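You operate a simulated robot arm through the tools that you are given. There is no shell and no other tool. Be economical: measure what you need, move in short steps, check, and stop when the job is done.

The job below is to be done with a simulated two-armed robot. You get a single attempt, and the scene is never put back.

## Task
Pick up the small teal box with one hand, pass it to the other hand and put it on the right half of the blue bench. Set down upright: small teal box.

Only the result counts: the job must be done as asked and must still hold three seconds after the hand-in. Knocking over, shifting, dropping, spilling or breaking anything else fails it.

## Robot
Two 7-joint arms with two-finger parallel grippers on one trunk, on a base that drives. Base frame: it is fixed to the floor where the robot stands at the start and does not move with it; the origin is under the middle of the robot, x ahead of it, y to its left, z up. Units: mm, rad, N and s.
The left shoulder is at the start at [70, 130, 1243], the right one opposite. With the tool pointing down near the work surface each hand reaches from about 100 to 480 mm from the robot's upright axis, wherever it stands, measured 20 degrees to its own side. Places, roughly: right half of the blue bench [500, 1200, 800]; small teal box (10x6x9 cm) [500, 100, 1200]. Payload 1.57 kg a hand.
Tool frame (each hand has its own): the origin (TCP) lies between the finger pads and is the grasp point; the fingertips stand 30 mm ahead of it; z points along the fingers, y is the line along which they close. Largest opening 80 mm; finger width 17, thickness 12; the body of the gripper, 40 by 82 mm, starts 80 mm behind the TCP.
Orientation is that of the tool frame in the base frame, as a unit quaternion [x, y, z, w]. With the fingers straight down and closing along the base's y, the tool's x points along the base's -x, its y along +y and its z along -z.

## Interface
- The arms move only by the tool step_arm. It takes "left_series", "right_series" or both (then of equal length, played together; a hand with none holds still); each is a list of rows, each a list of 7 numbers: the shift along the tool's x, y, z in units of 300 mm (1.0 is 300 mm), then the turn, a rotation vector about the tool's x, y, z in units of 60 degrees (1.0 is 60 degrees), then the finger opening in mm, from 0 to 80. In form: [[dx, dy, dz, rx, ry, rz, claw], ...]. A call has 1 to 8 rows; each row is the pose to reach, as a shift and turn from the pose commanded when the call began, along the tool's axes at that moment. A call with a number of a shift or a turn outside -1 to 1 is refused whole. A row lasts 0.2 s, in which the tool goes at most 50 mm and 0.15 rad; a call with a longer step from one row to the next is refused whole, and so is a gripper value outside its range. Where a pose cannot be reached the arm comes as near as it can. A force on the tool above 40 N (or 10 N above the force at the start of the call, whichever is more), or a blocked arm, ends the call early, and 0.2 s more pass. Each finger travels about 108 mm/s and halts on what it meets, pressing with about 28 N; the grip force reading is that of the motor and also rises with nothing between the fingers. The clock runs only during rows and for 0.2 s after the last one: add rows that repeat a pose to give the fingers time. It gives the time, the measured TCP pose, the force on the tool (base axes), the opening and the grip force at its end, in the units of the frame above (readings bear some noise), with the torque about the TCP (base axes, N m) and any sound that the robot's microphone picked up.
- Cameras (640 x 400 px; columns grow to the right, rows downward): "scene" is now at [137.7, 28.1, 1478.6]; the picture's right is [0.32, -0.95, 0.00], its down [-0.48, -0.16, -0.86] and it looks along [0.82, 0.27, -0.51] (base axes); focal length 287 px, centre (320, 200). "left" rides on the left gripper at [72, 7, -122] in its tool frame; the picture's right is [-0.09, 1.00, 0.00], its down [-0.84, -0.08, -0.54] and it looks along [-0.54, -0.05, 0.84] (tool axes); focal length 238 px, centre (320, 200). "right" rides on the right gripper at [72, -7, -122] in its tool frame; the picture's right is [0.09, 1.00, 0.00], its down [-0.84, 0.08, -0.54] and it looks along [-0.54, 0.05, 0.84] (tool axes); focal length 238 px, centre (320, 200). There is no depth. A picture from a camera that has moved, and an enlarged one, comes with that camera's place and axes in the base frame and with its lens.
- get_image(camera): a new picture of that camera. No time passes.
- lift_body(by): slides the trunk up (or, below 0, down) by that many mm; the arms and the scene camera ride with it, the base frame stays. It gives what a move gives, with no picture.
- roll_base(legs): drives the robot by 1 to 6 legs, each [ahead, left, turn to the left] in mm, mm and rad, along the robot's own axes; the way and the turn of a leg run together, so that a leg with both is an arc; at most 1500 mm and 3.142 rad a leg. The arms and the cameras ride along, it lands a little off, and it stops where it bumps. It gives what a move gives.
- pan_tilt(pan, tilt): turns the head with the scene camera to pan (to the left, within 1.501 rad either way) and tilt (down, from -0.506 to 1.204), counted from straight ahead of the robot. It gives what a move gives.
- zoom(camera, box): a new picture of the part [left, top, right, bottom] of that camera's present view, enlarged. No time passes.
- finish_job(): hands the job in; it is judged then, once.

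Go step by step. Nothing tells you exact positions but the pictures and the camera data: compare them with the known pose of the tool, close in by small moves and look again before you grip or let go. The budget is 120 turns and 88 pictures, counting those below and the enlarged ones. Unless the task says otherwise, let go and move clear before handing in, and close with one line.

The tools are called after "Call:" as name(argument=value, ...) on one line, values as JSON. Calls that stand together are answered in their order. step_arm: Moves the arms, as the interface text tells. Its arguments: {"type":"object","properties":{"left_series":{"type":"array","items":{"type":"array","items":{"type":"number"}}},"right_series":{"type":"array","items":{"type":"array","items":{"type":"number"}}}},"required":[]} The other tools are called the same way: lift_body (by) slides the trunk up or down; roll_base (legs) drives the base; pan_tilt (pan, tilt) turns the head that bears the scene camera; get_image (camera) takes a picture; zoom (camera, box) takes an enlarged picture of a part of a camera's view; finish_job () hands the job in.

At the start:

```text
clock: 0.0
left_position: [326.0, 192.0, 1315.1]
left_ee_rot: [-0.002, 1.0, -0.001, 0.0]
left_contact_force: [0.0, -0.2, 0.7]
left_moment: [0.03, -0.03, 0.01]
left_width: 80.0
left_grip_force: 0.0
right_position: [325.4, -41.5, 1315.2]
right_ee_rot: [0.001, 1.0, 0.002, 0.001]
right_contact_force: [-0.3, -0.4, 0.6]
right_moment: [0.0, -0.01, 0.0]
right_width: 80.2
right_grip_force: 0.0
trunk travel left (down, up): [-881.0, 59.0]
robot x, y, heading: [0.9, 0.4, 0.003]
head pan, tilt: [0.321, 0.531]
```

scene: 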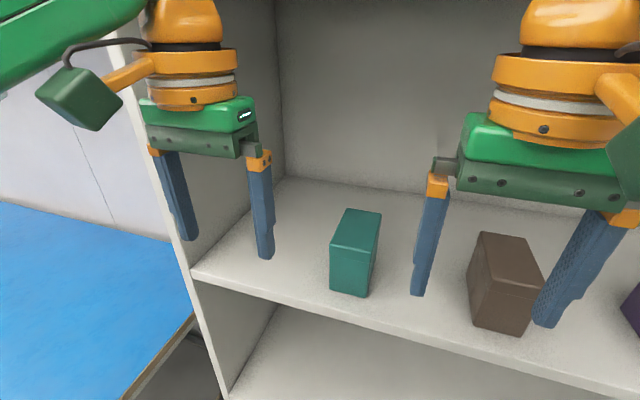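
right: 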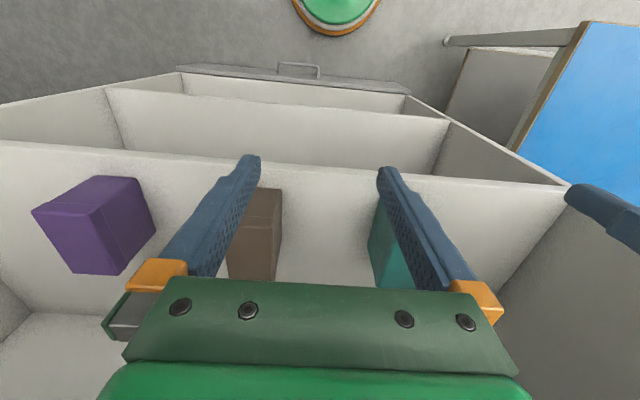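
left: 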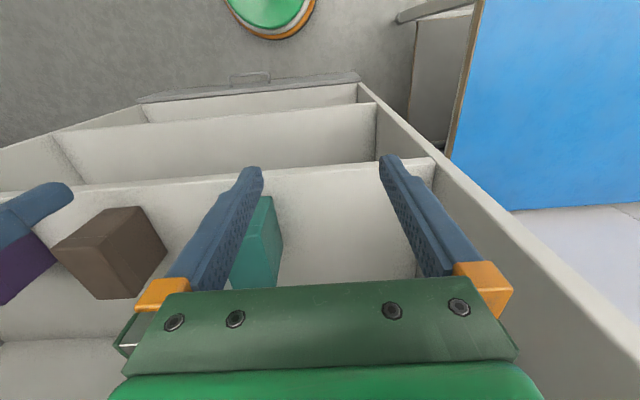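

The teal box stands on a shelf ahead, between the two hands, with a brown box to its right and the blue bench to the left. I'll zoom in to measure the box and its yaw.

Call:
zoom(camera="scene", box=[270, 180, 430, 320])

Call:
pan_tilt(pan=1.3, tilt=0.5)

Call:
get_image(camera="scene")

```text
2.86 times, centred on (350, 250) of scene
camera zoom: at [137.7, 28.1, 1478.6], right [0.32, -0.95, 0.0], down [-0.48, -0.16, -0.86], along [0.82, 0.27, -0.51], focal length 819 px, centre (234, 57)
```

zoom: 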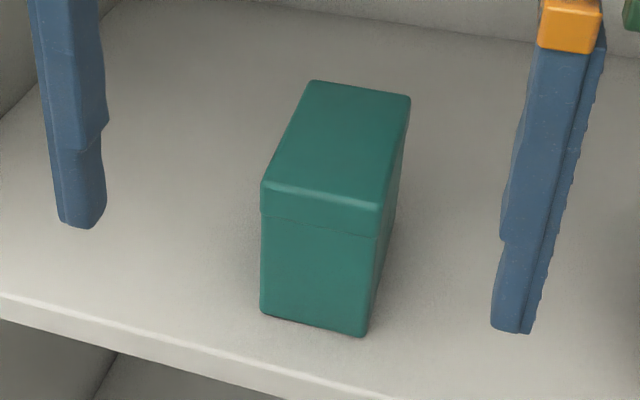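

```text
clock: 1.2
left_position: [326.5, 193.8, 1315.7]
left_ee_rot: [-0.001, 1.0, -0.001, 0.0]
left_contact_force: [-0.1, 0.0, -0.5]
left_moment: [-0.04, 0.02, -0.02]
left_width: 80.0
left_grip_force: 0.1
right_position: [326.0, -42.4, 1316.3]
right_ee_rot: [0.001, 1.0, 0.0, 0.001]
right_contact_force: [-0.1, -0.2, 0.6]
right_moment: [-0.01, 0.05, -0.04]
right_width: 80.0
right_grip_force: 0.2
trunk travel left (down, up): [-881.0, 59.0]
robot x, y, heading: [-3.5, 1.1, -0.003]
head pan, tilt: [1.3, 0.499]
```

```text
83 pictures are left
camera scene: at [76.4, 87.3, 1481.5], right [0.96, -0.27, 0.0], down [-0.13, -0.46, -0.88], along [0.24, 0.85, -0.48], focal length 287 px, centre (320, 200)
```

scene: 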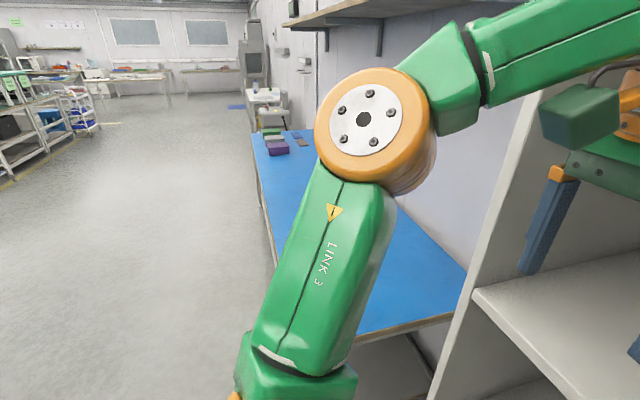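

I place the teal box at x 442–542, y 55–113, z 1130–1220, with yaw about 0. Before reaching in, I'll check for a board above it and look at the bench.

Call:
pan_tilt(pan=0.2, tilt=-0.2)

Call:
get_image(camera="scene")

Call:
pan_tilt(pan=0.25, tilt=0.75)

Call:
get_image(camera="scene")

```text
clock: 2.6
left_position: [326.7, 192.8, 1315.6]
left_ee_rot: [-0.001, 1.0, -0.001, 0.0]
left_contact_force: [0.4, -0.6, -0.2]
left_moment: [0.0, 0.02, 0.04]
left_width: 80.1
left_grip_force: 0.0
right_position: [325.6, -41.0, 1314.4]
right_ee_rot: [0.001, 1.0, 0.002, 0.001]
right_contact_force: [0.4, -0.1, 0.2]
right_moment: [0.01, -0.02, 0.01]
right_width: 80.1
right_grip_force: 0.1
trunk travel left (down, up): [-881.0, 59.0]
robot x, y, heading: [1.3, 2.0, -0.003]
head pan, tilt: [0.201, -0.201]
```

```text
82 pictures are left
camera scene: at [133.5, 16.4, 1545.1], right [0.2, -0.98, 0.0], down [0.19, 0.04, -0.98], along [0.96, 0.2, 0.2], focal length 287 px, centre (320, 200)
```

scene: 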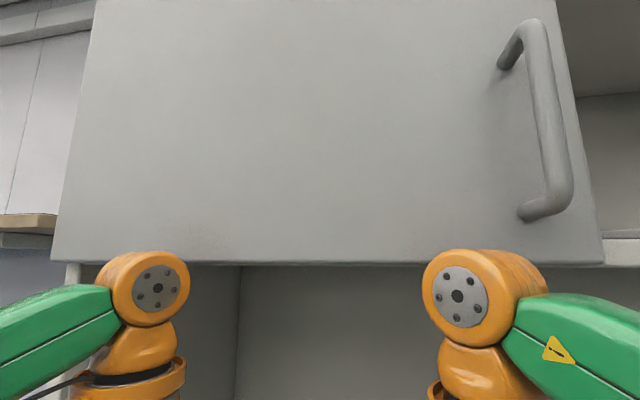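

```text
clock: 3.8
left_position: [326.4, 191.7, 1314.5]
left_ee_rot: [-0.001, 1.0, 0.0, 0.0]
left_contact_force: [-0.8, -1.1, -0.3]
left_moment: [-0.01, -0.02, -0.03]
left_width: 79.6
left_grip_force: 0.0
right_position: [325.1, -41.3, 1315.7]
right_ee_rot: [0.001, 1.0, 0.0, 0.0]
right_contact_force: [-0.6, 0.5, 1.0]
right_moment: [-0.02, 0.0, 0.01]
right_width: 79.9
right_grip_force: 0.0
trunk travel left (down, up): [-881.0, 59.0]
robot x, y, heading: [0.9, -0.5, -0.003]
head pan, tilt: [0.25, 0.75]
```

```text
81 pictures are left
camera scene: at [132.3, 20.1, 1459.6], right [0.25, -0.97, 0.0], down [-0.66, -0.17, -0.73], along [0.71, 0.18, -0.68], focal length 287 px, centre (320, 200)
```

scene: 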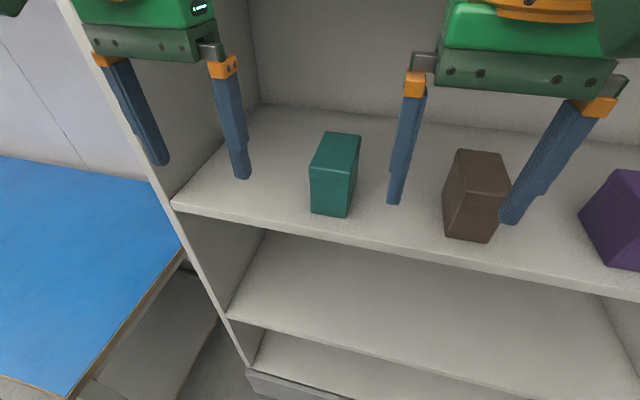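

There is a cabinet door above, with its lower edge near z 1540, so the wrist has to go in low. I'll lower and tilt the left hand 25° in front of the shelf, line it up in y, and move the right hand aside.

Call:
step_arm(left_series=[[0, -0.09, 0.04, 0, -0.104, 0, 80], [0, -0.18, 0.08, 0, -0.208, 0, 80], [0, -0.27, 0.12, 0, -0.312, 0, 80], [0, -0.36, 0.167, 0, -0.4167, 0, 80], [0, -0.36, 0.167, 0, -0.4167, 0, 80]], right_series=[[0, -0.08, 0, 0, 0, 0, 80], [0, -0.16, 0, 0, 0, 0, 80], [0, -0.24, 0, 0, 0, 0, 80], [0, -0.3, 0, 0, 0, 0, 80], [0, -0.3, 0, 0, 0, 0, 80]])

Call:
get_image(camera="left")

Call:
get_image(camera="scene")

```text
clock: 5.0
left_position: [324.7, 84.0, 1264.8]
left_ee_rot: [-0.001, 0.976, -0.002, 0.218]
left_contact_force: [-0.5, 0.7, 0.8]
left_moment: [0.01, -0.02, 0.01]
left_width: 80.0
left_grip_force: 0.1
right_position: [326.1, -132.2, 1315.1]
right_ee_rot: [0.001, 1.0, 0.001, 0.0]
right_contact_force: [-0.3, 0.3, 0.0]
right_moment: [-0.02, 0.01, 0.02]
right_width: 80.3
right_grip_force: 0.0
trunk travel left (down, up): [-881.0, 59.0]
robot x, y, heading: [3.3, -4.3, -0.0]
head pan, tilt: [0.25, 0.75]
```

```text
80 pictures are left
camera left: at [208.7, 89.7, 1342.4], right [0.08, 1.0, 0.04], down [0.53, -0.07, 0.85], along [0.85, -0.05, -0.53], focal length 238 px, centre (320, 200)
```

left: 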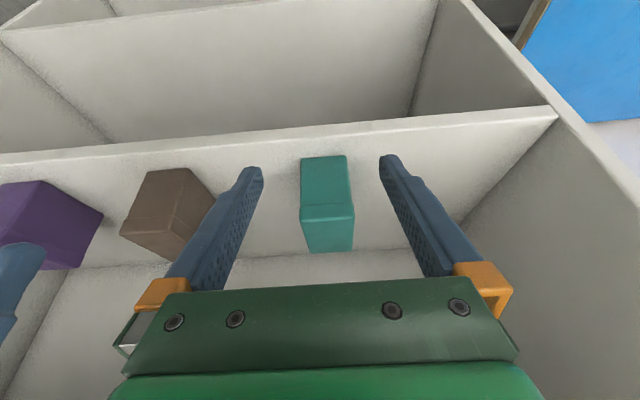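

```text
79 pictures are left
camera scene: at [132.2, 20.0, 1459.6], right [0.25, -0.97, 0.0], down [-0.66, -0.17, -0.73], along [0.71, 0.18, -0.68], focal length 287 px, centre (320, 200)
```

scene: 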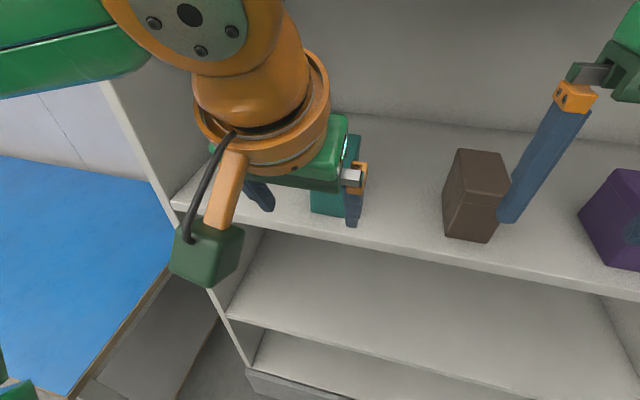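

The left camera confirms the box at x 442, y 55–113, on a shelf at z 1130. I'll move the left hand forward to the pre-grasp point at (435, 84, 1265).

Call:
step_arm(left_series=[[-0.11, 0, 0.05, 0, 0, 0, 80], [-0.22, 0, 0.1, 0, 0, 0, 80], [-0.332, 0, 0.155, 0, 0, 0, 80], [-0.332, 0, 0.155, 0, 0, 0, 80]])

Call:
get_image(camera="left")

Call:
get_image(camera="scene")

```text
clock: 6.0
left_position: [438.7, 84.2, 1264.9]
left_ee_rot: [-0.002, 0.976, 0.0, 0.218]
left_contact_force: [-0.2, -0.3, -0.2]
left_moment: [0.02, -0.03, -0.02]
left_width: 79.9
left_grip_force: 0.1
right_position: [325.3, -133.1, 1315.8]
right_ee_rot: [0.001, 1.0, 0.001, 0.002]
right_contact_force: [-0.1, 0.6, 0.4]
right_moment: [-0.01, 0.0, -0.01]
right_width: 80.1
right_grip_force: 0.1
trunk travel left (down, up): [-881.0, 59.0]
robot x, y, heading: [-0.6, 0.7, 0.0]
head pan, tilt: [0.25, 0.75]
```

```text
78 pictures are left
camera left: at [320.2, 90.0, 1343.6], right [0.08, 1.0, 0.04], down [0.53, -0.08, 0.85], along [0.84, -0.05, -0.53], focal length 238 px, centre (320, 200)
```

left: 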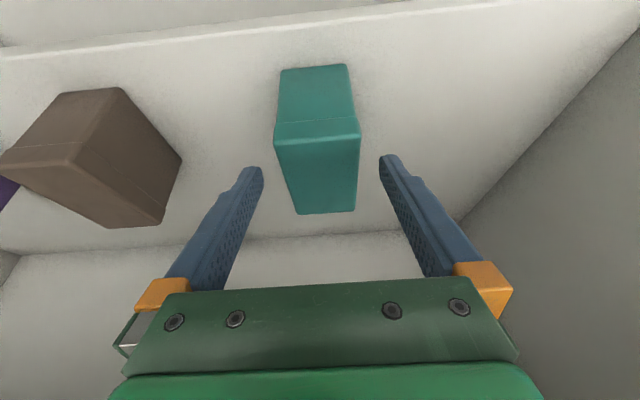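

```text
77 pictures are left
camera scene: at [131.7, 20.1, 1459.6], right [0.25, -0.97, 0.0], down [-0.66, -0.17, -0.73], along [0.71, 0.18, -0.68], focal length 287 px, centre (320, 200)
```

scene: 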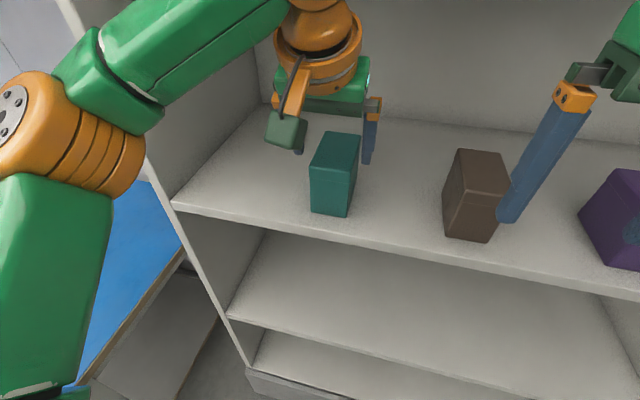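

The hand straddles the box in y, so I'll descend along the tool axis to about (470, 84, 1190).

Call:
step_arm(left_series=[[0, 0, 0.1, 0, 0, 0, 80], [0, 0, 0.19, 0, 0, 0, 80], [0.005, 0, 0.273, 0, 0, 0, 80], [0.005, 0, 0.273, 0, 0, 0, 80]])

Call:
get_image(camera="left")

Call:
zoom(camera="scene", box=[240, 60, 440, 240])

```text
clock: 7.0
left_position: [467.6, 84.9, 1188.1]
left_ee_rot: [-0.002, 0.976, 0.0, 0.217]
left_contact_force: [-0.7, -0.1, 0.4]
left_moment: [-0.01, 0.0, -0.01]
left_width: 80.0
left_grip_force: 0.0
right_position: [325.1, -131.1, 1315.8]
right_ee_rot: [0.002, 1.0, 0.001, 0.001]
right_contact_force: [0.5, 0.1, 0.8]
right_moment: [-0.01, -0.01, 0.0]
right_width: 80.1
right_grip_force: 0.1
trunk travel left (down, up): [-881.0, 59.0]
robot x, y, heading: [-3.6, -3.4, -0.002]
head pan, tilt: [0.25, 0.75]
```

```text
76 pictures are left
camera left: at [351.0, 89.4, 1267.4], right [0.08, 1.0, 0.04], down [0.53, -0.08, 0.85], along [0.84, -0.05, -0.53], focal length 238 px, centre (320, 200)
```

left: 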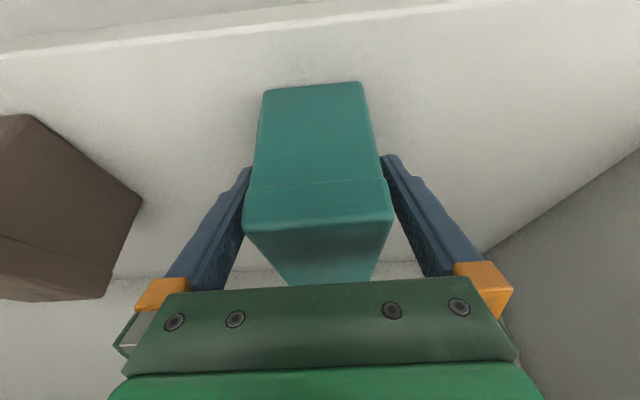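

```text
2.22 times, centred on (340, 150) of scene
camera zoom: at [132.2, 20.1, 1459.6], right [0.25, -0.97, 0.0], down [-0.66, -0.17, -0.73], along [0.71, 0.18, -0.68], focal length 637 px, centre (276, 311)
```

zoom: 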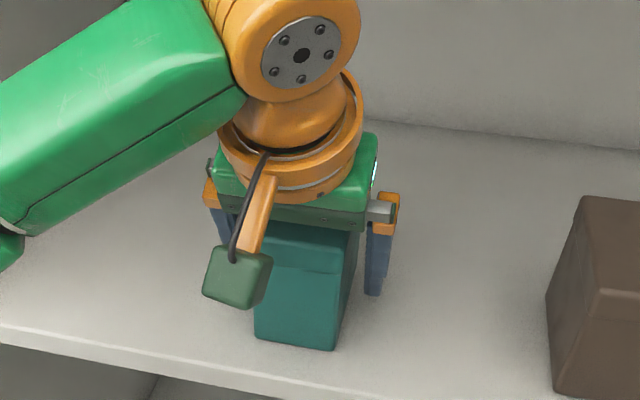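

The fingers straddle the front part of the box, so I'll close.

Call:
step_arm(left_series=[[0, 0, 0, 0, 0, 0, 40], [0, 0, 0, 0, 0, 0, 40], [0, 0, 0, 0, 0, 0, 40], [0, 0, 0, 0, 0, 0, 40]])

```text
clock: 8.0
left_position: [468.4, 85.0, 1188.9]
left_ee_rot: [-0.001, 0.976, 0.0, 0.218]
left_contact_force: [0.9, 0.9, 0.0]
left_moment: [0.01, -0.01, 0.02]
left_width: 57.7
left_grip_force: 27.6
right_position: [324.5, -132.2, 1315.4]
right_ee_rot: [0.0, 1.0, 0.001, 0.0]
right_contact_force: [0.5, -0.7, -0.1]
right_moment: [0.01, 0.02, -0.03]
right_width: 79.8
right_grip_force: 0.1
trunk travel left (down, up): [-881.0, 59.0]
robot x, y, heading: [-0.1, 0.0, -0.002]
head pan, tilt: [0.25, 0.75]
```

It grips at a width of 57.7 mm. I'll lift it 30 mm gently and check.

Call:
step_arm(left_series=[[-0.014, 0, -0.03, 0, 0, 0, 40], [-0.028, 0, -0.06, 0, 0, 0, 40], [-0.0423, 0, -0.0906, 0, 0, 0, 40], [-0.0423, 0, -0.0906, 0, 0, 0, 40]])

Call:
get_image(camera="left")

```text
clock: 9.0
left_position: [469.9, 84.5, 1219.6]
left_ee_rot: [-0.002, 0.976, 0.0, 0.217]
left_contact_force: [0.5, 0.8, -1.7]
left_moment: [-0.04, 0.0, 0.0]
left_width: 57.9
left_grip_force: 27.5
right_position: [325.7, -132.2, 1315.8]
right_ee_rot: [0.001, 1.0, 0.002, 0.0]
right_contact_force: [0.5, 1.1, 0.3]
right_moment: [-0.06, -0.01, -0.02]
right_width: 80.0
right_grip_force: 0.0
trunk travel left (down, up): [-881.0, 59.0]
robot x, y, heading: [2.9, 1.3, -0.0]
head pan, tilt: [0.25, 0.75]
```

```text
74 pictures are left
camera left: at [353.3, 89.9, 1298.5], right [0.08, 1.0, 0.04], down [0.53, -0.08, 0.85], along [0.84, -0.05, -0.53], focal length 238 px, centre (320, 200)
```

left: 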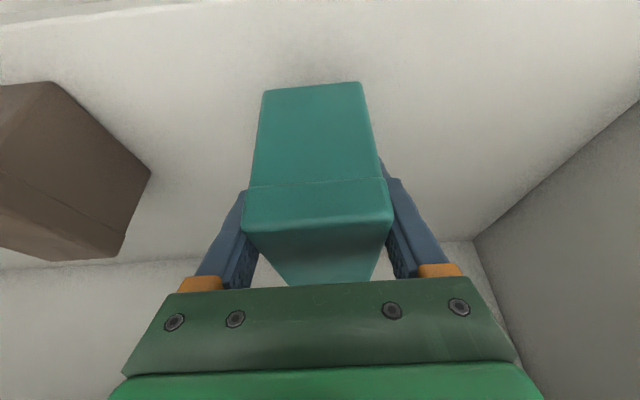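

The box is light and is held level. I'll back straight out of the shelf.

Call:
roll_base(legs=[[-350, 0, 0]])

Call:
pan_tilt(pan=0.7, tilt=0.5)

Call:
get_image(camera="scene")

```text
clock: 11.3
left_position: [123.7, 85.8, 1217.9]
left_ee_rot: [-0.004, 0.976, 0.0, 0.216]
left_contact_force: [0.2, -0.1, -2.4]
left_moment: [-0.03, 0.07, -0.01]
left_width: 57.8
left_grip_force: 27.8
right_position: [-18.2, -132.5, 1313.9]
right_ee_rot: [-0.003, 1.0, 0.0, -0.001]
right_contact_force: [0.3, 0.0, -0.2]
right_moment: [0.02, 0.01, -0.02]
right_width: 80.0
right_grip_force: 0.0
trunk travel left (down, up): [-881.0, 59.0]
robot x, y, heading: [-351.0, -3.4, 0.007]
head pan, tilt: [0.25, 0.75]
```

```text
clock: 12.2
left_position: [120.0, 86.4, 1220.6]
left_ee_rot: [-0.005, 0.976, 0.0, 0.217]
left_contact_force: [-0.3, 0.1, -1.0]
left_moment: [0.01, 0.03, 0.01]
left_width: 57.6
left_grip_force: 28.5
right_position: [-22.0, -130.8, 1316.4]
right_ee_rot: [-0.003, 1.0, 0.0, 0.001]
right_contact_force: [0.0, -1.0, -0.3]
right_moment: [0.02, -0.02, 0.01]
right_width: 80.0
right_grip_force: 0.0
trunk travel left (down, up): [-881.0, 59.0]
robot x, y, heading: [-344.7, -4.2, 0.009]
head pan, tilt: [0.7, 0.499]
```

```text
73 pictures are left
camera scene: at [-227.4, 57.8, 1481.5], right [0.65, -0.76, 0.0], down [-0.36, -0.31, -0.88], along [0.67, 0.57, -0.48], focal length 287 px, centre (320, 200)
```

scene: 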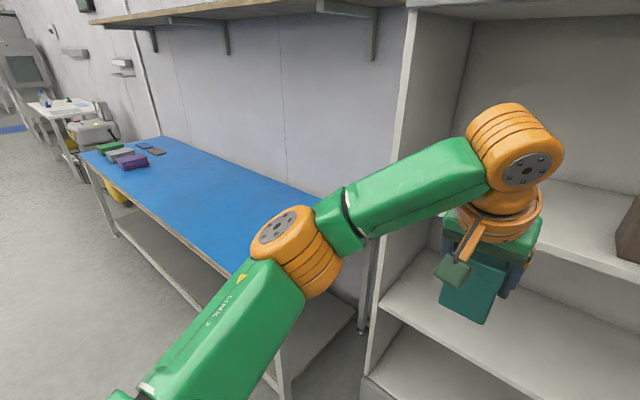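

Clear of the shelf. Next I'll turn both hands towards each other for the pass: the left by -90° and the right by +90° about the vertical, in two halves.

Call:
step_arm(left_series=[[0.06, -0.014, -0.028, 0.053, 0, 0.113, 40], [0.12, -0.028, -0.056, 0.106, 0, 0.227, 40], [0.18, -0.042, -0.084, 0.159, 0, 0.34, 40], [0.24, -0.056, -0.112, 0.211, 0, 0.453, 40], [0.3, -0.07, -0.14, 0.264, 0, 0.567, 40], [0.362, -0.083, -0.169, 0.317, 0, 0.68, 40], [0.362, -0.083, -0.169, 0.317, 0, 0.68, 40]], right_series=[[0, -0.033, 0, 0, 0, -0.125, 80], [0, -0.067, 0, 0, 0, -0.25, 80], [0, -0.1, 0, 0, 0, -0.375, 80], [0, -0.133, 0, 0, 0, -0.5, 80], [0, -0.167, 0, 0, 0, -0.625, 80], [0, -0.2, 0, 0, 0, -0.75, 80], [0, -0.2, 0, 0, 0, -0.75, 80]])

Call:
step_arm(left_series=[[0, 0, 0, 0.053, 0, 0.113, 40], [0, 0, 0, 0.106, 0, 0.227, 40], [0, 0, 0, 0.159, 0, 0.34, 40], [0, 0, 0, 0.211, 0, 0.453, 40], [0, 0, 0, 0.264, 0, 0.567, 40], [0, 0, 0, 0.317, 0, 0.68, 40], [0, 0, 0, 0.317, 0, 0.68, 40]], right_series=[[0, 0, 0, 0, 0, -0.125, 80], [0, 0, 0, 0, 0, -0.25, 80], [0, 0, 0, 0, 0, -0.375, 80], [0, 0, 0, 0, 0, -0.5, 80], [0, 0, 0, 0, 0, -0.625, 80], [0, 0, 0, 0, 0, -0.75, 80], [0, 0, 0, 0, 0, -0.75, 80]])

Call:
pan_tilt(pan=0.0, tilt=0.7)

Call:
get_image(camera="scene")

Call:
get_image(camera="right")

```text
clock: 13.8
left_position: [1.0, 60.9, 1219.8]
left_ee_rot: [0.369, 0.904, -0.082, 0.201]
left_contact_force: [-0.7, 0.4, -1.4]
left_moment: [0.01, 0.01, -0.02]
left_width: 57.7
left_grip_force: 28.1
right_position: [-44.0, -164.4, 1282.9]
right_ee_rot: [-0.385, 0.923, -0.001, 0.002]
right_contact_force: [-0.6, 0.2, 0.0]
right_moment: [0.02, 0.0, 0.01]
right_width: 79.8
right_grip_force: 0.1
right hand out of reach, approached as far as the arm can: row 4, 5, 6, 7
trunk travel left (down, up): [-881.0, 59.0]
robot x, y, heading: [-349.2, -1.5, 0.007]
head pan, tilt: [0.7, 0.499]
```

```text
clock: 15.4
left_position: [1.4, 60.5, 1219.9]
left_ee_rot: [0.688, 0.693, -0.153, 0.154]
left_contact_force: [-0.1, 0.1, -0.9]
left_moment: [0.02, -0.01, 0.01]
left_width: 58.0
left_grip_force: 27.9
right_position: [-121.7, -110.9, 1234.4]
right_ee_rot: [0.709, -0.705, 0.001, -0.001]
right_contact_force: [0.2, 0.3, -0.3]
right_moment: [0.01, 0.01, 0.01]
right_width: 80.0
right_grip_force: 0.1
right hand out of reach, approached as far as the arm can: row 1, 2, 3, 4, 5, 6, 7
trunk travel left (down, up): [-881.0, 59.0]
robot x, y, heading: [-347.3, -2.1, 0.004]
head pan, tilt: [0.7, 0.499]
```

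```text
clock: 16.4
left_position: [2.1, 60.2, 1218.7]
left_ee_rot: [0.687, 0.694, -0.153, 0.154]
left_contact_force: [-0.7, -1.0, -1.3]
left_moment: [0.03, 0.02, 0.02]
left_width: 57.8
left_grip_force: 28.3
right_position: [-120.0, -109.3, 1234.5]
right_ee_rot: [0.709, -0.705, 0.001, -0.001]
right_contact_force: [0.3, -0.4, 0.0]
right_moment: [-0.01, -0.04, 0.01]
right_width: 80.1
right_grip_force: 0.1
trunk travel left (down, up): [-881.0, 59.0]
robot x, y, heading: [-348.8, -0.0, 0.007]
head pan, tilt: [0.0, 0.7]
```

```text
72 pictures are left
camera scene: at [-211.2, -0.5, 1463.8], right [0.01, -1.0, 0.0], down [-0.64, -0.01, -0.76], along [0.76, 0.01, -0.64], focal length 287 px, centre (320, 200)
```

scene: 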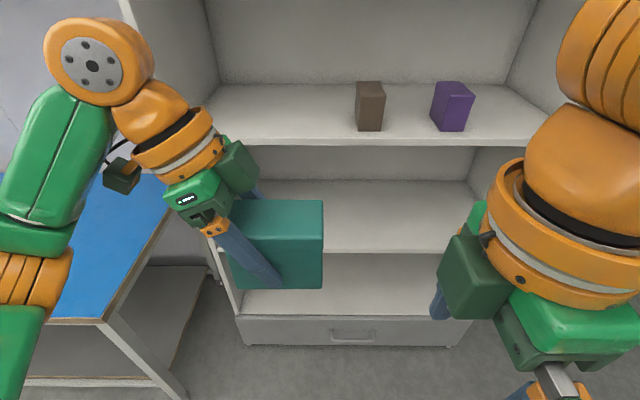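

```text
71 pictures are left
camera right: at [-113.0, -183.8, 1356.9], right [-1.0, -0.1, 0.0], down [-0.08, 0.84, 0.54], along [-0.05, 0.54, -0.84], focal length 238 px, centre (320, 200)
```

right: 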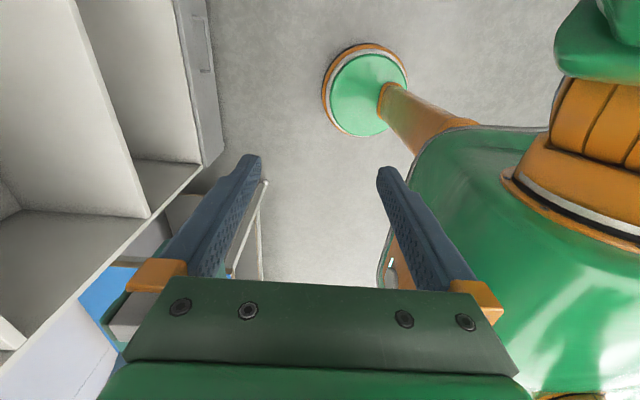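

The right arm couldn't hold that yaw so high and so far out. I'll lower both hands about 120 mm, which is clear of everything here, and bring the right hand forward.

Call:
step_arm(left_series=[[0.042, 0, 0.09, 0, 0, 0, 40], [0.084, 0, 0.18, 0, 0, 0, 40], [0.126, 0, 0.27, 0, 0, 0, 40], [0.169, 0, 0.362, 0, 0, 0, 40], [0.169, 0, 0.362, 0, 0, 0, 40]], right_series=[[0, 0, 0.1, 0, 0, 0, 80], [0, 0, 0.2, 0, 0, 0, 80], [0, 0, 0.3, 0, 0, 0, 80], [0, 0, 0.4, 0, 0, 0, 80], [0, 0, 0.4, 0, 0, 0, 80]])

Call:
get_image(camera="scene")

```text
clock: 17.6
left_position: [1.2, 60.2, 1098.1]
left_ee_rot: [0.687, 0.693, -0.152, 0.154]
left_contact_force: [0.2, -0.3, -1.0]
left_moment: [-0.01, 0.01, -0.03]
left_width: 57.9
left_grip_force: 28.1
right_position: [-113.3, -109.2, 1112.0]
right_ee_rot: [0.709, -0.706, 0.0, -0.001]
right_contact_force: [-0.2, -0.6, -0.4]
right_moment: [0.0, -0.01, -0.01]
right_width: 79.8
right_grip_force: 0.0
trunk travel left (down, up): [-881.0, 59.0]
robot x, y, heading: [-347.0, -1.4, 0.005]
head pan, tilt: [0.0, 0.7]
```

```text
70 pictures are left
camera scene: at [-211.1, -0.5, 1463.8], right [0.01, -1.0, 0.0], down [-0.64, 0.0, -0.76], along [0.76, 0.01, -0.64], focal length 287 px, centre (320, 200)
```

scene: 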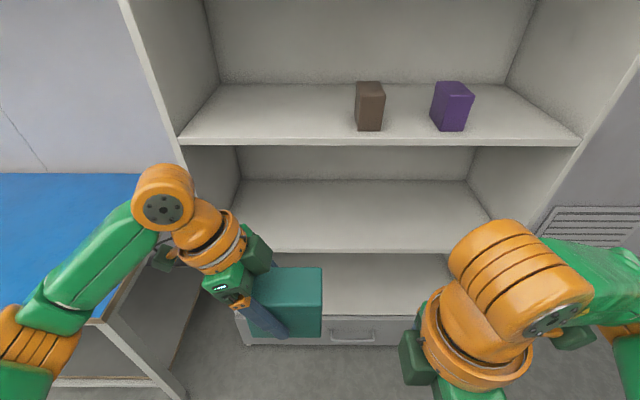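

Now I'll bring the right hand forward, in line with the box in x and still clear of it in y.

Call:
step_arm(right_series=[[0, -0.1, 0, 0, 0, 0, 80], [0, -0.2, 0.015, 0, 0, 0, 80], [0, -0.3, 0.03, 0, 0, 0, 80], [0, -0.382, 0.047, 0, 0, 0, 80], [0, -0.382, 0.047, 0, 0, 0, 80]])

Call:
get_image(camera="right")

Call:
get_image(camera="scene")

```text
clock: 18.8
left_position: [-0.2, 61.1, 1099.5]
left_ee_rot: [0.687, 0.693, -0.153, 0.155]
left_contact_force: [-0.7, 0.4, -1.1]
left_moment: [0.01, -0.02, -0.03]
left_width: 57.6
left_grip_force: 27.9
right_position: [-78.6, -88.7, 1108.3]
right_ee_rot: [0.709, -0.705, 0.0, -0.002]
right_contact_force: [0.5, -0.7, 0.1]
right_moment: [0.03, 0.02, -0.01]
right_width: 80.0
right_grip_force: 0.0
right hand out of reach, approached as far as the arm can: row 1, 2, 3, 4, 5
trunk travel left (down, up): [-881.0, 59.0]
robot x, y, heading: [-351.1, -2.6, 0.006]
head pan, tilt: [0.0, 0.7]
```

```text
69 pictures are left
camera right: at [-70.4, -160.2, 1230.4], right [-1.0, -0.1, 0.0], down [-0.08, 0.84, 0.54], along [-0.05, 0.54, -0.84], focal length 238 px, centre (320, 200)
```

right: 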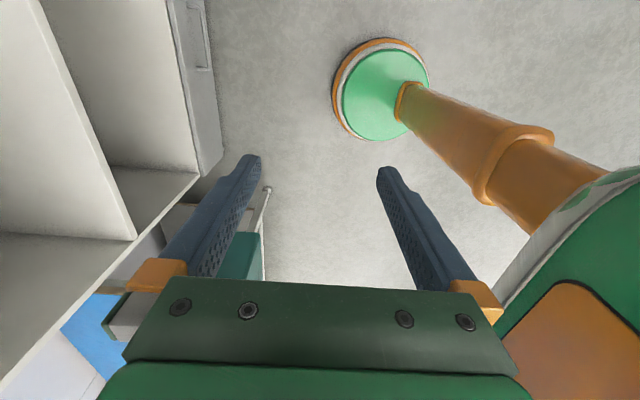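

```text
68 pictures are left
camera scene: at [-211.0, -0.7, 1463.8], right [0.01, -1.0, 0.0], down [-0.64, 0.0, -0.76], along [0.76, 0.01, -0.64], focal length 287 px, centre (320, 200)
```

scene: 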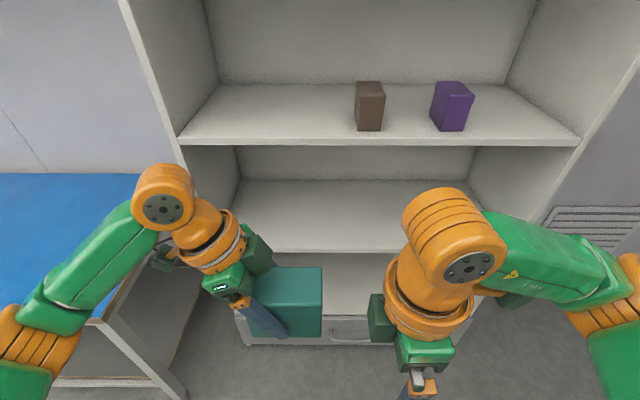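

The right arm is limited by its yaw relative to the arm's direction, so swinging toward the middle should help. I'll move diagonally to just short of the box end.

Call:
step_arm(right_series=[[-0.08, 0, 0.01, 0, 0, 0, 80], [-0.15, -0.05, 0.02, 0, 0, 0, 80], [-0.163, -0.15, 0.033, 0, 0, 0, 80], [-0.163, -0.265, 0.033, 0, 0, 0, 80], [-0.163, -0.265, 0.033, 0, 0, 0, 80]])

Call:
get_image(camera="right")

Call:
get_image(camera="scene")

```text
clock: 20.0
left_position: [1.2, 60.5, 1099.2]
left_ee_rot: [0.687, 0.693, -0.153, 0.155]
left_contact_force: [-0.1, 0.1, -2.2]
left_moment: [0.01, 0.0, -0.01]
left_width: 57.9
left_grip_force: 27.9
right_position: [-66.4, -49.5, 1103.7]
right_ee_rot: [0.709, -0.705, 0.0, -0.001]
right_contact_force: [0.0, 0.0, 0.1]
right_moment: [-0.01, -0.03, -0.01]
right_width: 80.0
right_grip_force: 0.0
right hand out of reach, approached as far as the arm can: row 2, 3, 4, 5
trunk travel left (down, up): [-881.0, 59.0]
robot x, y, heading: [-350.7, -3.8, 0.007]
head pan, tilt: [0.0, 0.7]
```

```text
67 pictures are left
camera right: at [-58.3, -121.9, 1225.3], right [-1.0, -0.1, 0.0], down [-0.08, 0.84, 0.54], along [-0.05, 0.54, -0.84], focal length 238 px, centre (320, 200)
```

right: 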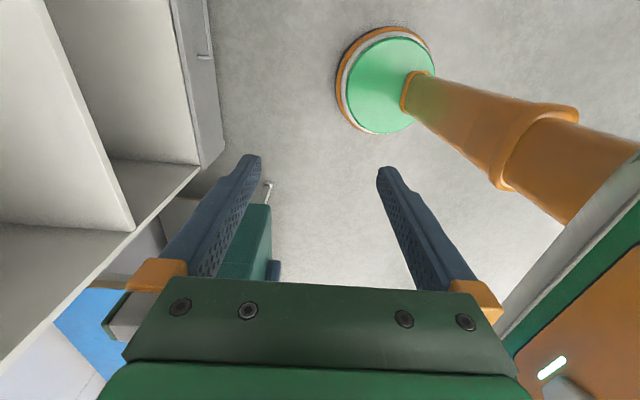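

```text
66 pictures are left
camera scene: at [-210.9, -0.1, 1463.7], right [0.01, -1.0, 0.0], down [-0.64, 0.0, -0.76], along [0.76, 0.01, -0.64], focal length 287 px, centre (320, 200)
```

scene: 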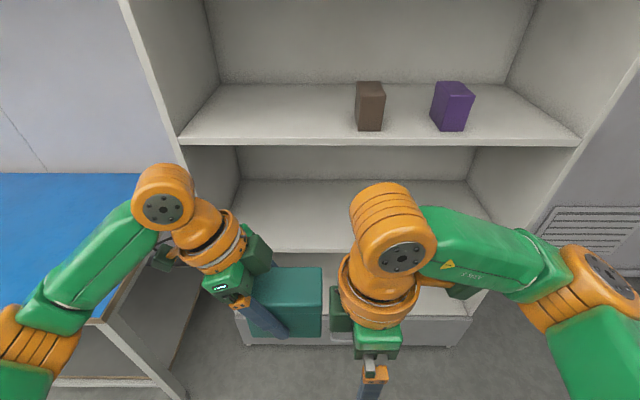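

The right arm stalls at about x -66, so I'll bring the box back to the right hand's line instead, moving the left hand 68 mm toward the robot.

Call:
step_arm(left_series=[[0, -0.06, 0, 0, 0, 0, 40], [0, -0.12, 0, 0, 0, 0, 40], [0, -0.18, 0, 0, 0, 0, 40], [0, -0.23, 0, 0, 0, 0, 40], [0, -0.23, 0, 0, 0, 0, 40]])

Call:
get_image(camera="right")

Call:
get_image(camera="scene")

```text
clock: 21.2
left_position: [-68.6, 60.2, 1101.4]
left_ee_rot: [0.687, 0.693, -0.154, 0.154]
left_contact_force: [-0.5, 0.4, -2.1]
left_moment: [0.0, 0.0, -0.01]
left_width: 57.8
left_grip_force: 27.7
right_position: [-66.0, -49.0, 1103.0]
right_ee_rot: [0.709, -0.705, 0.0, -0.001]
right_contact_force: [1.0, 0.1, -0.8]
right_moment: [0.05, 0.0, 0.02]
right_width: 80.1
right_grip_force: 0.0
trunk travel left (down, up): [-881.0, 59.0]
robot x, y, heading: [-351.9, -3.8, 0.012]
head pan, tilt: [0.0, 0.7]
```

```text
65 pictures are left
camera right: at [-58.5, -122.3, 1225.3], right [-1.0, -0.1, 0.0], down [-0.08, 0.84, 0.54], along [-0.05, 0.54, -0.84], focal length 238 px, centre (320, 200)
```

right: 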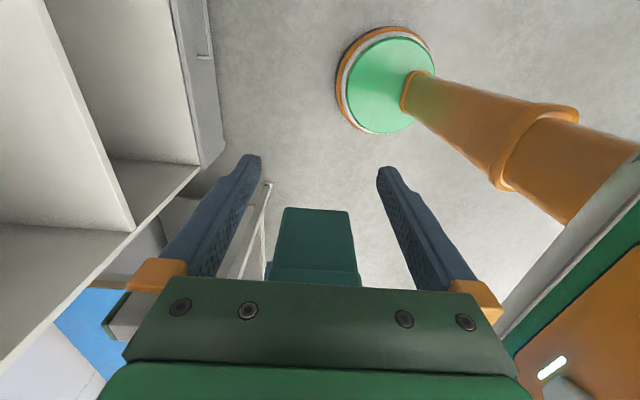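

```text
64 pictures are left
camera scene: at [-211.1, -0.5, 1463.8], right [0.01, -1.0, 0.0], down [-0.64, 0.0, -0.76], along [0.76, 0.01, -0.64], focal length 287 px, centre (320, 200)
```

scene: 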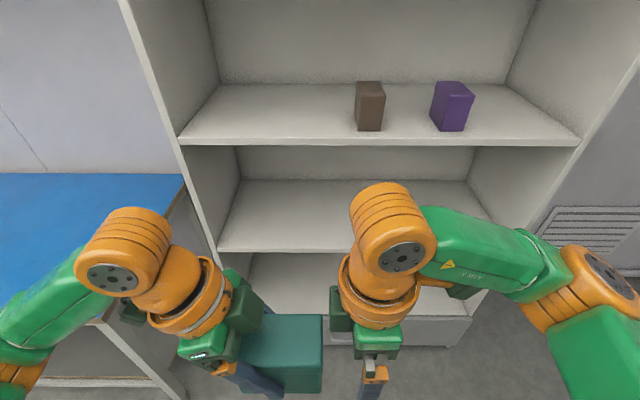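

I'll check whether the box is still level in the left grip before sliding the right hand over it.

Call:
get_image(camera="left")

Call:
zoom(camera="scene", box=[180, 260, 440, 400])

```text
63 pictures are left
camera left: at [-62.7, 176.0, 1178.8], right [1.0, -0.07, 0.04], down [-0.07, -0.53, 0.85], along [-0.04, -0.85, -0.53], focal length 238 px, centre (320, 200)
```

left: 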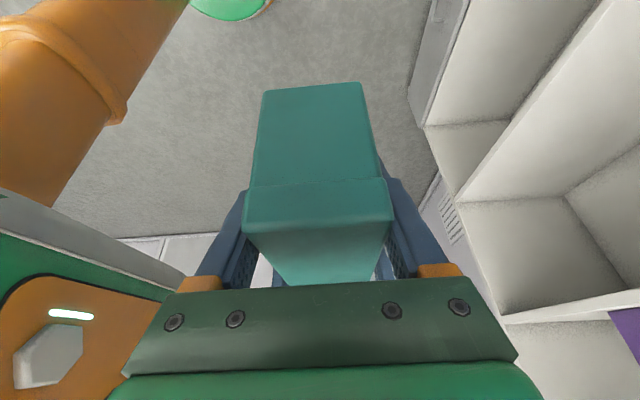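

```text
2.46 times, centred on (310, 330) of scene
camera zoom: at [-211.1, -0.5, 1463.8], right [0.01, -1.0, 0.0], down [-0.64, 0.0, -0.76], along [0.76, 0.01, -0.64], focal length 706 px, centre (345, -120)
```

zoom: 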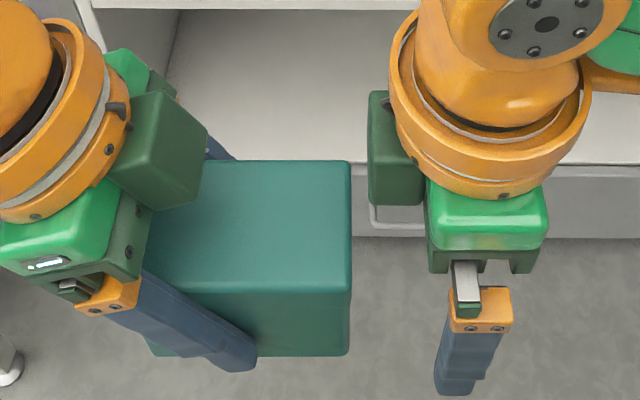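

The box is level and spans y ≈ -1 to 100. The wrist blocks on the two hands' facing sides would nearly touch, so I'll tilt the right hand 20° outward before approaching.

Call:
step_arm(right_series=[[0, 0, 0, 0, -0.11, 0, 80], [0, 0, 0, 0, -0.22, 0, 80], [0, 0, 0, 0, -0.333, 0, 80], [0, 0, 0, 0, -0.333, 0, 80]])

Call:
get_image(camera="right")

Call:
zoom(camera="scene", box=[180, 260, 440, 400])

```text
clock: 22.2
left_position: [-67.5, 60.2, 1099.7]
left_ee_rot: [0.688, 0.693, -0.152, 0.154]
left_contact_force: [0.5, -0.9, -1.7]
left_moment: [-0.01, -0.02, -0.03]
left_width: 57.6
left_grip_force: 28.3
right_position: [-93.5, -67.1, 1129.2]
right_ee_rot: [0.698, -0.695, -0.122, -0.124]
right_contact_force: [0.4, -0.8, 0.0]
right_moment: [0.0, 0.0, -0.02]
right_width: 80.0
right_grip_force: 0.2
right hand out of reach, approached as far as the arm can: row 1, 2, 3, 4
trunk travel left (down, up): [-881.0, 59.0]
robot x, y, heading: [-350.1, -2.0, 0.009]
head pan, tilt: [0.0, 0.7]
```

```text
61 pictures are left
camera right: at [-85.4, -177.9, 1219.3], right [-1.0, -0.09, -0.03], down [-0.08, 0.6, 0.8], along [-0.05, 0.8, -0.6], focal length 238 px, centre (320, 200)
```

right: 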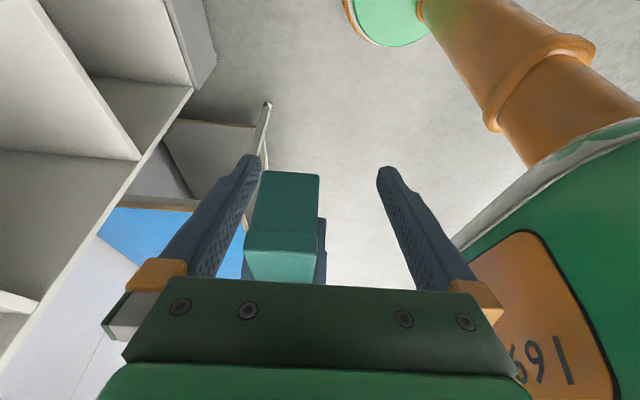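

```text
2.46 times, centred on (310, 330) of scene
camera zoom: at [-211.2, -0.4, 1463.8], right [0.01, -1.0, 0.0], down [-0.64, 0.0, -0.76], along [0.76, 0.01, -0.64], focal length 706 px, centre (345, -120)
```

zoom: 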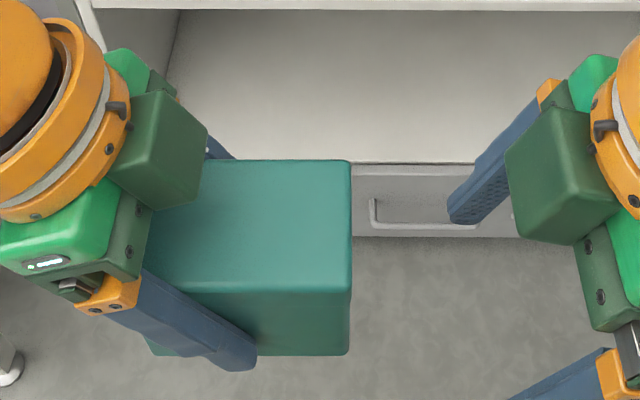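

The right arm is stuck on a bad branch, while the left made the mirror of this pose by turning farther out. I'll unwind the right hand, extend it forward, and redo the turn the way the left did.

Call:
step_arm(right_series=[[0.027, -0.033, -0.04, 0.043, 0, 0.117, 80], [0.054, -0.066, -0.08, 0.086, 0, 0.235, 80], [0.081, -0.1, -0.12, 0.129, 0, 0.352, 80], [0.108, -0.133, -0.16, 0.171, 0, 0.47, 80], [0.135, -0.166, -0.2, 0.214, 0, 0.587, 80], [0.162, -0.2, -0.236, 0.257, 0, 0.705, 80], [0.162, -0.2, -0.236, 0.257, 0, 0.705, 80]])

Call:
step_arm(right_series=[[-0.037, -0.04, 0.013, 0.043, 0, 0.117, 80], [-0.074, -0.08, 0.026, 0.086, 0, 0.235, 80], [-0.111, -0.12, 0.04, 0.129, 0, 0.352, 80], [-0.148, -0.157, 0.053, 0.171, 0, 0.47, 80], [-0.185, -0.197, 0.067, 0.214, 0, 0.587, 80], [-0.222, -0.236, 0.08, 0.257, 0, 0.705, 80], [-0.222, -0.236, 0.08, 0.257, 0, 0.705, 80]])

Call:
get_image(camera="scene")

```text
clock: 23.8
left_position: [-68.3, 60.0, 1100.6]
left_ee_rot: [0.687, 0.693, -0.153, 0.154]
left_contact_force: [0.4, -0.9, -2.1]
left_moment: [0.02, -0.02, -0.02]
left_width: 57.9
left_grip_force: 28.1
right_position: [-32.6, -138.0, 1181.6]
right_ee_rot: [-0.379, 0.909, 0.068, 0.162]
right_contact_force: [-0.6, -0.6, 0.2]
right_moment: [0.0, -0.03, -0.02]
right_width: 79.9
right_grip_force: 0.1
trunk travel left (down, up): [-881.0, 59.0]
robot x, y, heading: [-351.3, 2.3, 0.008]
head pan, tilt: [0.0, 0.7]
```

```text
clock: 25.4
left_position: [-67.8, 60.1, 1101.7]
left_ee_rot: [0.687, 0.693, -0.153, 0.154]
left_contact_force: [0.0, 0.4, -2.0]
left_moment: [0.02, 0.0, 0.01]
left_width: 57.8
left_grip_force: 27.8
right_position: [68.4, -137.4, 1181.9]
right_ee_rot: [-0.001, 0.984, 0.001, 0.177]
right_contact_force: [-0.4, -0.7, 0.3]
right_moment: [0.04, 0.0, -0.03]
right_width: 80.0
right_grip_force: 0.1
trunk travel left (down, up): [-881.0, 59.0]
robot x, y, heading: [-346.0, -2.4, 0.007]
head pan, tilt: [0.0, 0.7]
```

```text
59 pictures are left
camera scene: at [-211.4, -0.8, 1463.8], right [0.01, -1.0, 0.0], down [-0.64, 0.0, -0.76], along [0.76, 0.01, -0.64], focal length 287 px, centre (320, 200)
```

scene: 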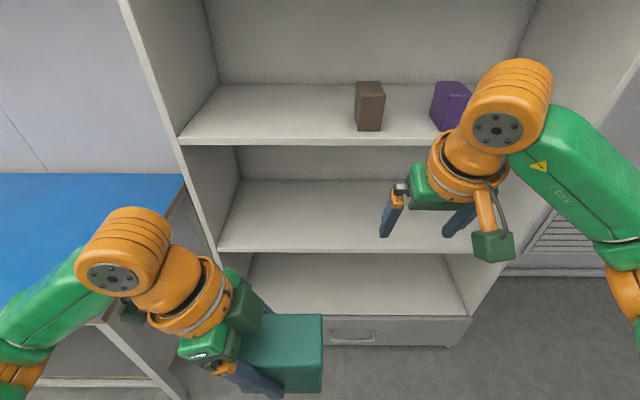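

Now I'll redo the +90° turn from this extended pose, keeping the 20° tilt.

Call:
step_arm(right_series=[[0.01, 0.016, -0.004, -0.043, 0, -0.117, 80], [0.02, 0.033, -0.008, -0.086, 0, -0.235, 80], [0.03, 0.05, -0.012, -0.129, 0, -0.352, 80], [0.04, 0.066, -0.016, -0.171, 0, -0.47, 80], [0.05, 0.083, -0.02, -0.214, 0, -0.587, 80], [0.063, 0.1, -0.023, -0.257, 0, -0.705, 80], [0.063, 0.1, -0.023, -0.257, 0, -0.705, 80]])

Call:
step_arm(right_series=[[0, 0, 0, -0.043, 0, -0.117, 80], [0, 0, 0, -0.086, 0, -0.235, 80], [0, 0, 0, -0.129, 0, -0.352, 80], [0, 0, 0, -0.171, 0, -0.47, 80], [0, 0, 0, -0.214, 0, -0.587, 80], [0, 0, 0, -0.257, 0, -0.705, 80], [0, 0, 0, -0.257, 0, -0.705, 80]])

Call:
get_image(camera="scene")

```text
clock: 27.0
left_position: [-68.5, 59.7, 1099.5]
left_ee_rot: [0.688, 0.693, -0.153, 0.154]
left_contact_force: [0.4, 0.5, -1.4]
left_moment: [0.0, -0.01, -0.02]
left_width: 57.7
left_grip_force: 28.1
right_position: [47.0, -107.3, 1180.5]
right_ee_rot: [-0.38, 0.908, 0.067, 0.162]
right_contact_force: [0.5, -0.1, -0.1]
right_moment: [0.02, 0.01, 0.01]
right_width: 79.9
right_grip_force: 0.0
trunk travel left (down, up): [-881.0, 59.0]
robot x, y, heading: [-349.3, -1.0, 0.003]
head pan, tilt: [0.0, 0.7]
```

```text
clock: 28.6
left_position: [-68.8, 60.9, 1099.9]
left_ee_rot: [0.687, 0.693, -0.153, 0.155]
left_contact_force: [0.6, -0.4, -1.9]
left_moment: [0.01, 0.01, -0.02]
left_width: 57.9
left_grip_force: 28.0
right_position: [-75.5, -50.0, 1187.6]
right_ee_rot: [0.698, -0.695, -0.123, -0.124]
right_contact_force: [1.2, 0.6, 0.9]
right_moment: [0.0, -0.01, -0.02]
right_width: 80.1
right_grip_force: 0.0
right hand out of reach, approached as far as the arm can: row 2, 3, 4, 5, 6, 7
trunk travel left (down, up): [-881.0, 59.0]
robot x, y, heading: [-349.5, 0.3, 0.005]
head pan, tilt: [0.0, 0.7]
```

```text
58 pictures are left
camera scene: at [-211.5, -1.0, 1463.8], right [0.01, -1.0, 0.0], down [-0.64, 0.0, -0.76], along [0.76, 0.01, -0.64], focal length 287 px, centre (320, 200)
```

scene: 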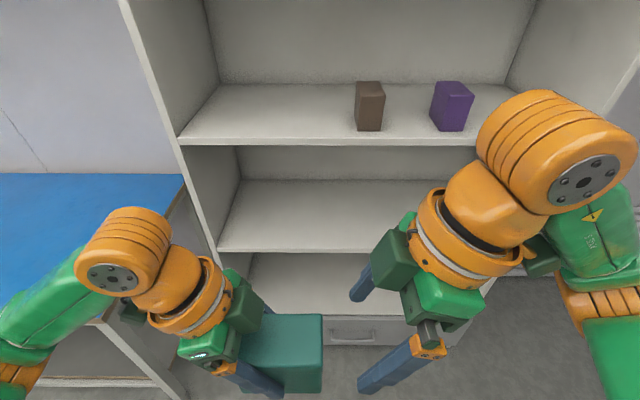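

The right hand now sits above and right of the box. I'll bring the box 27 mm closer and move the right hand to x -95, still above box height.

Call:
step_arm(left_series=[[0, -0.03, 0, 0, 0, 0, 40], [0, -0.06, 0, 0, 0, 0, 40], [0, -0.09, 0, 0, 0, 0, 40], [0, -0.09, 0, 0, 0, 0, 40]], right_series=[[0, 0.033, 0, 0, 0, 0, 80], [0, 0.066, 0, 0, 0, 0, 80], [-0.05, 0.066, 0.018, 0, 0, 0, 80], [-0.094, 0.066, 0.034, 0, 0, 0, 80]])

Call:
get_image(camera="right")

Call:
get_image(camera="scene")

```text
clock: 29.6
left_position: [-95.6, 59.5, 1101.0]
left_ee_rot: [0.687, 0.693, -0.153, 0.154]
left_contact_force: [0.3, 0.5, -1.9]
left_moment: [0.0, 0.02, -0.02]
left_width: 57.9
left_grip_force: 27.4
right_position: [-98.8, -20.6, 1186.9]
right_ee_rot: [0.699, -0.694, -0.123, -0.123]
right_contact_force: [0.6, 0.5, 0.1]
right_moment: [-0.01, 0.0, 0.02]
right_width: 79.9
right_grip_force: 0.0
trunk travel left (down, up): [-881.0, 59.0]
robot x, y, heading: [-348.7, -0.6, 0.013]
head pan, tilt: [0.0, 0.7]
```

```text
57 pictures are left
camera right: at [-90.3, -130.4, 1276.8], right [-1.0, -0.09, -0.03], down [-0.08, 0.6, 0.8], along [-0.05, 0.79, -0.6], focal length 238 px, centre (320, 200)
```

right: 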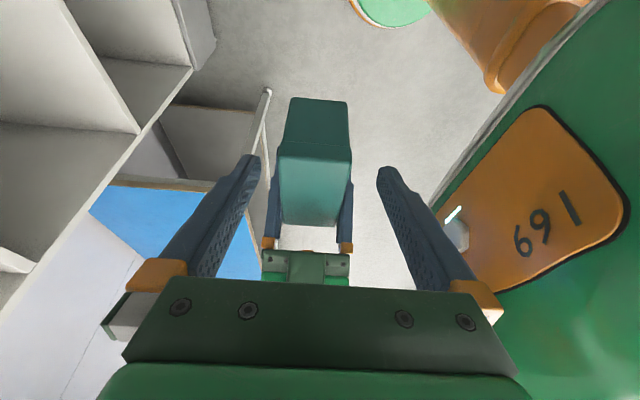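

```text
56 pictures are left
camera scene: at [-211.0, 0.7, 1463.7], right [0.01, -1.0, 0.0], down [-0.64, -0.01, -0.76], along [0.76, 0.0, -0.64], focal length 287 px, centre (320, 200)
```

scene: 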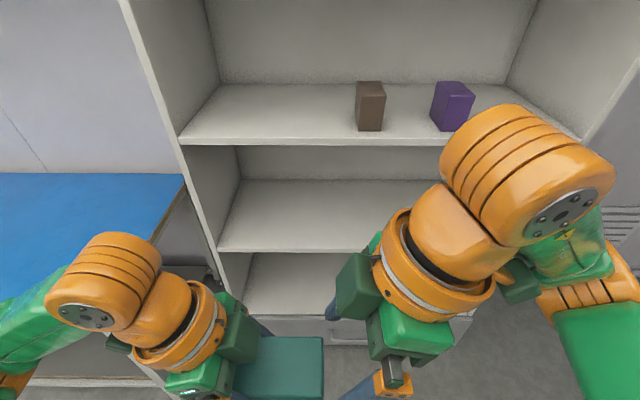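

The box end is at y ≈ -2 and its centre at x ≈ -93. Descending straight along the right tool's axis puts the fingers around its end, so I'll do that.

Call:
step_arm(right_series=[[0, -0.016, 0.08, 0, 0, 0, 80], [0, -0.016, 0.15, 0, 0, 0, 80], [0, -0.016, 0.21, 0, 0, 0, 80], [0, -0.016, 0.21, 0, 0, 0, 80]])

Call:
get_image(camera="right")

Call:
zoom(camera="scene", box=[180, 240, 440, 400])

```text
clock: 30.6
left_position: [-95.2, 60.1, 1099.7]
left_ee_rot: [0.687, 0.694, -0.152, 0.154]
left_contact_force: [-0.5, -0.4, -1.5]
left_moment: [0.02, 0.0, -0.01]
left_width: 57.9
left_grip_force: 27.8
right_position: [-94.9, -1.1, 1127.0]
right_ee_rot: [0.699, -0.694, -0.123, -0.123]
right_contact_force: [0.2, 0.3, -0.1]
right_moment: [0.0, -0.01, -0.02]
right_width: 79.9
right_grip_force: 0.0
trunk travel left (down, up): [-881.0, 59.0]
robot x, y, heading: [-347.6, 0.9, 0.004]
head pan, tilt: [0.0, 0.7]
```

```text
55 pictures are left
camera right: at [-86.8, -110.9, 1217.3], right [-1.0, -0.09, -0.03], down [-0.08, 0.6, 0.8], along [-0.05, 0.8, -0.6], focal length 238 px, centre (320, 200)
```

right: 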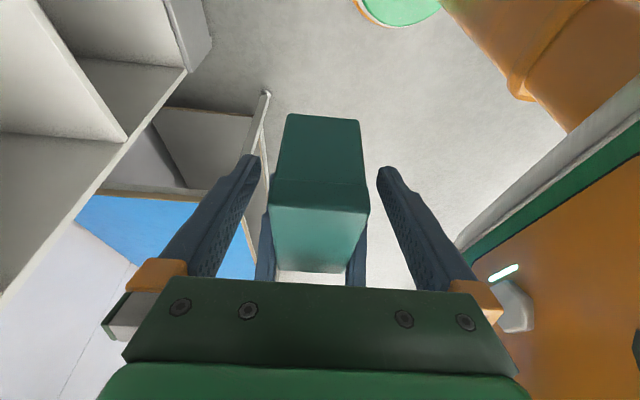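

```text
2.46 times, centred on (310, 320) of scene
camera zoom: at [-211.3, -0.7, 1463.8], right [0.01, -1.0, 0.0], down [-0.64, 0.0, -0.76], along [0.76, 0.01, -0.64], focal length 706 px, centre (345, -95)
```

zoom: 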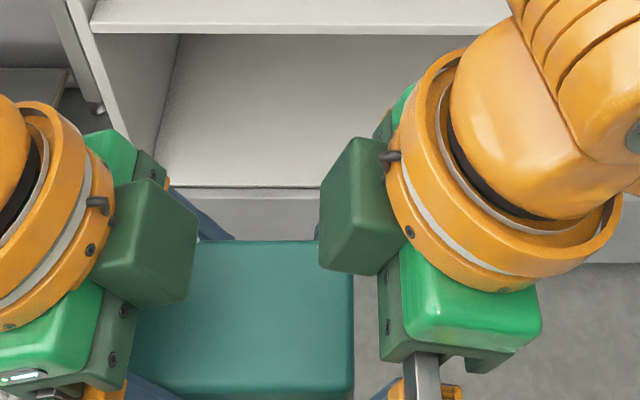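

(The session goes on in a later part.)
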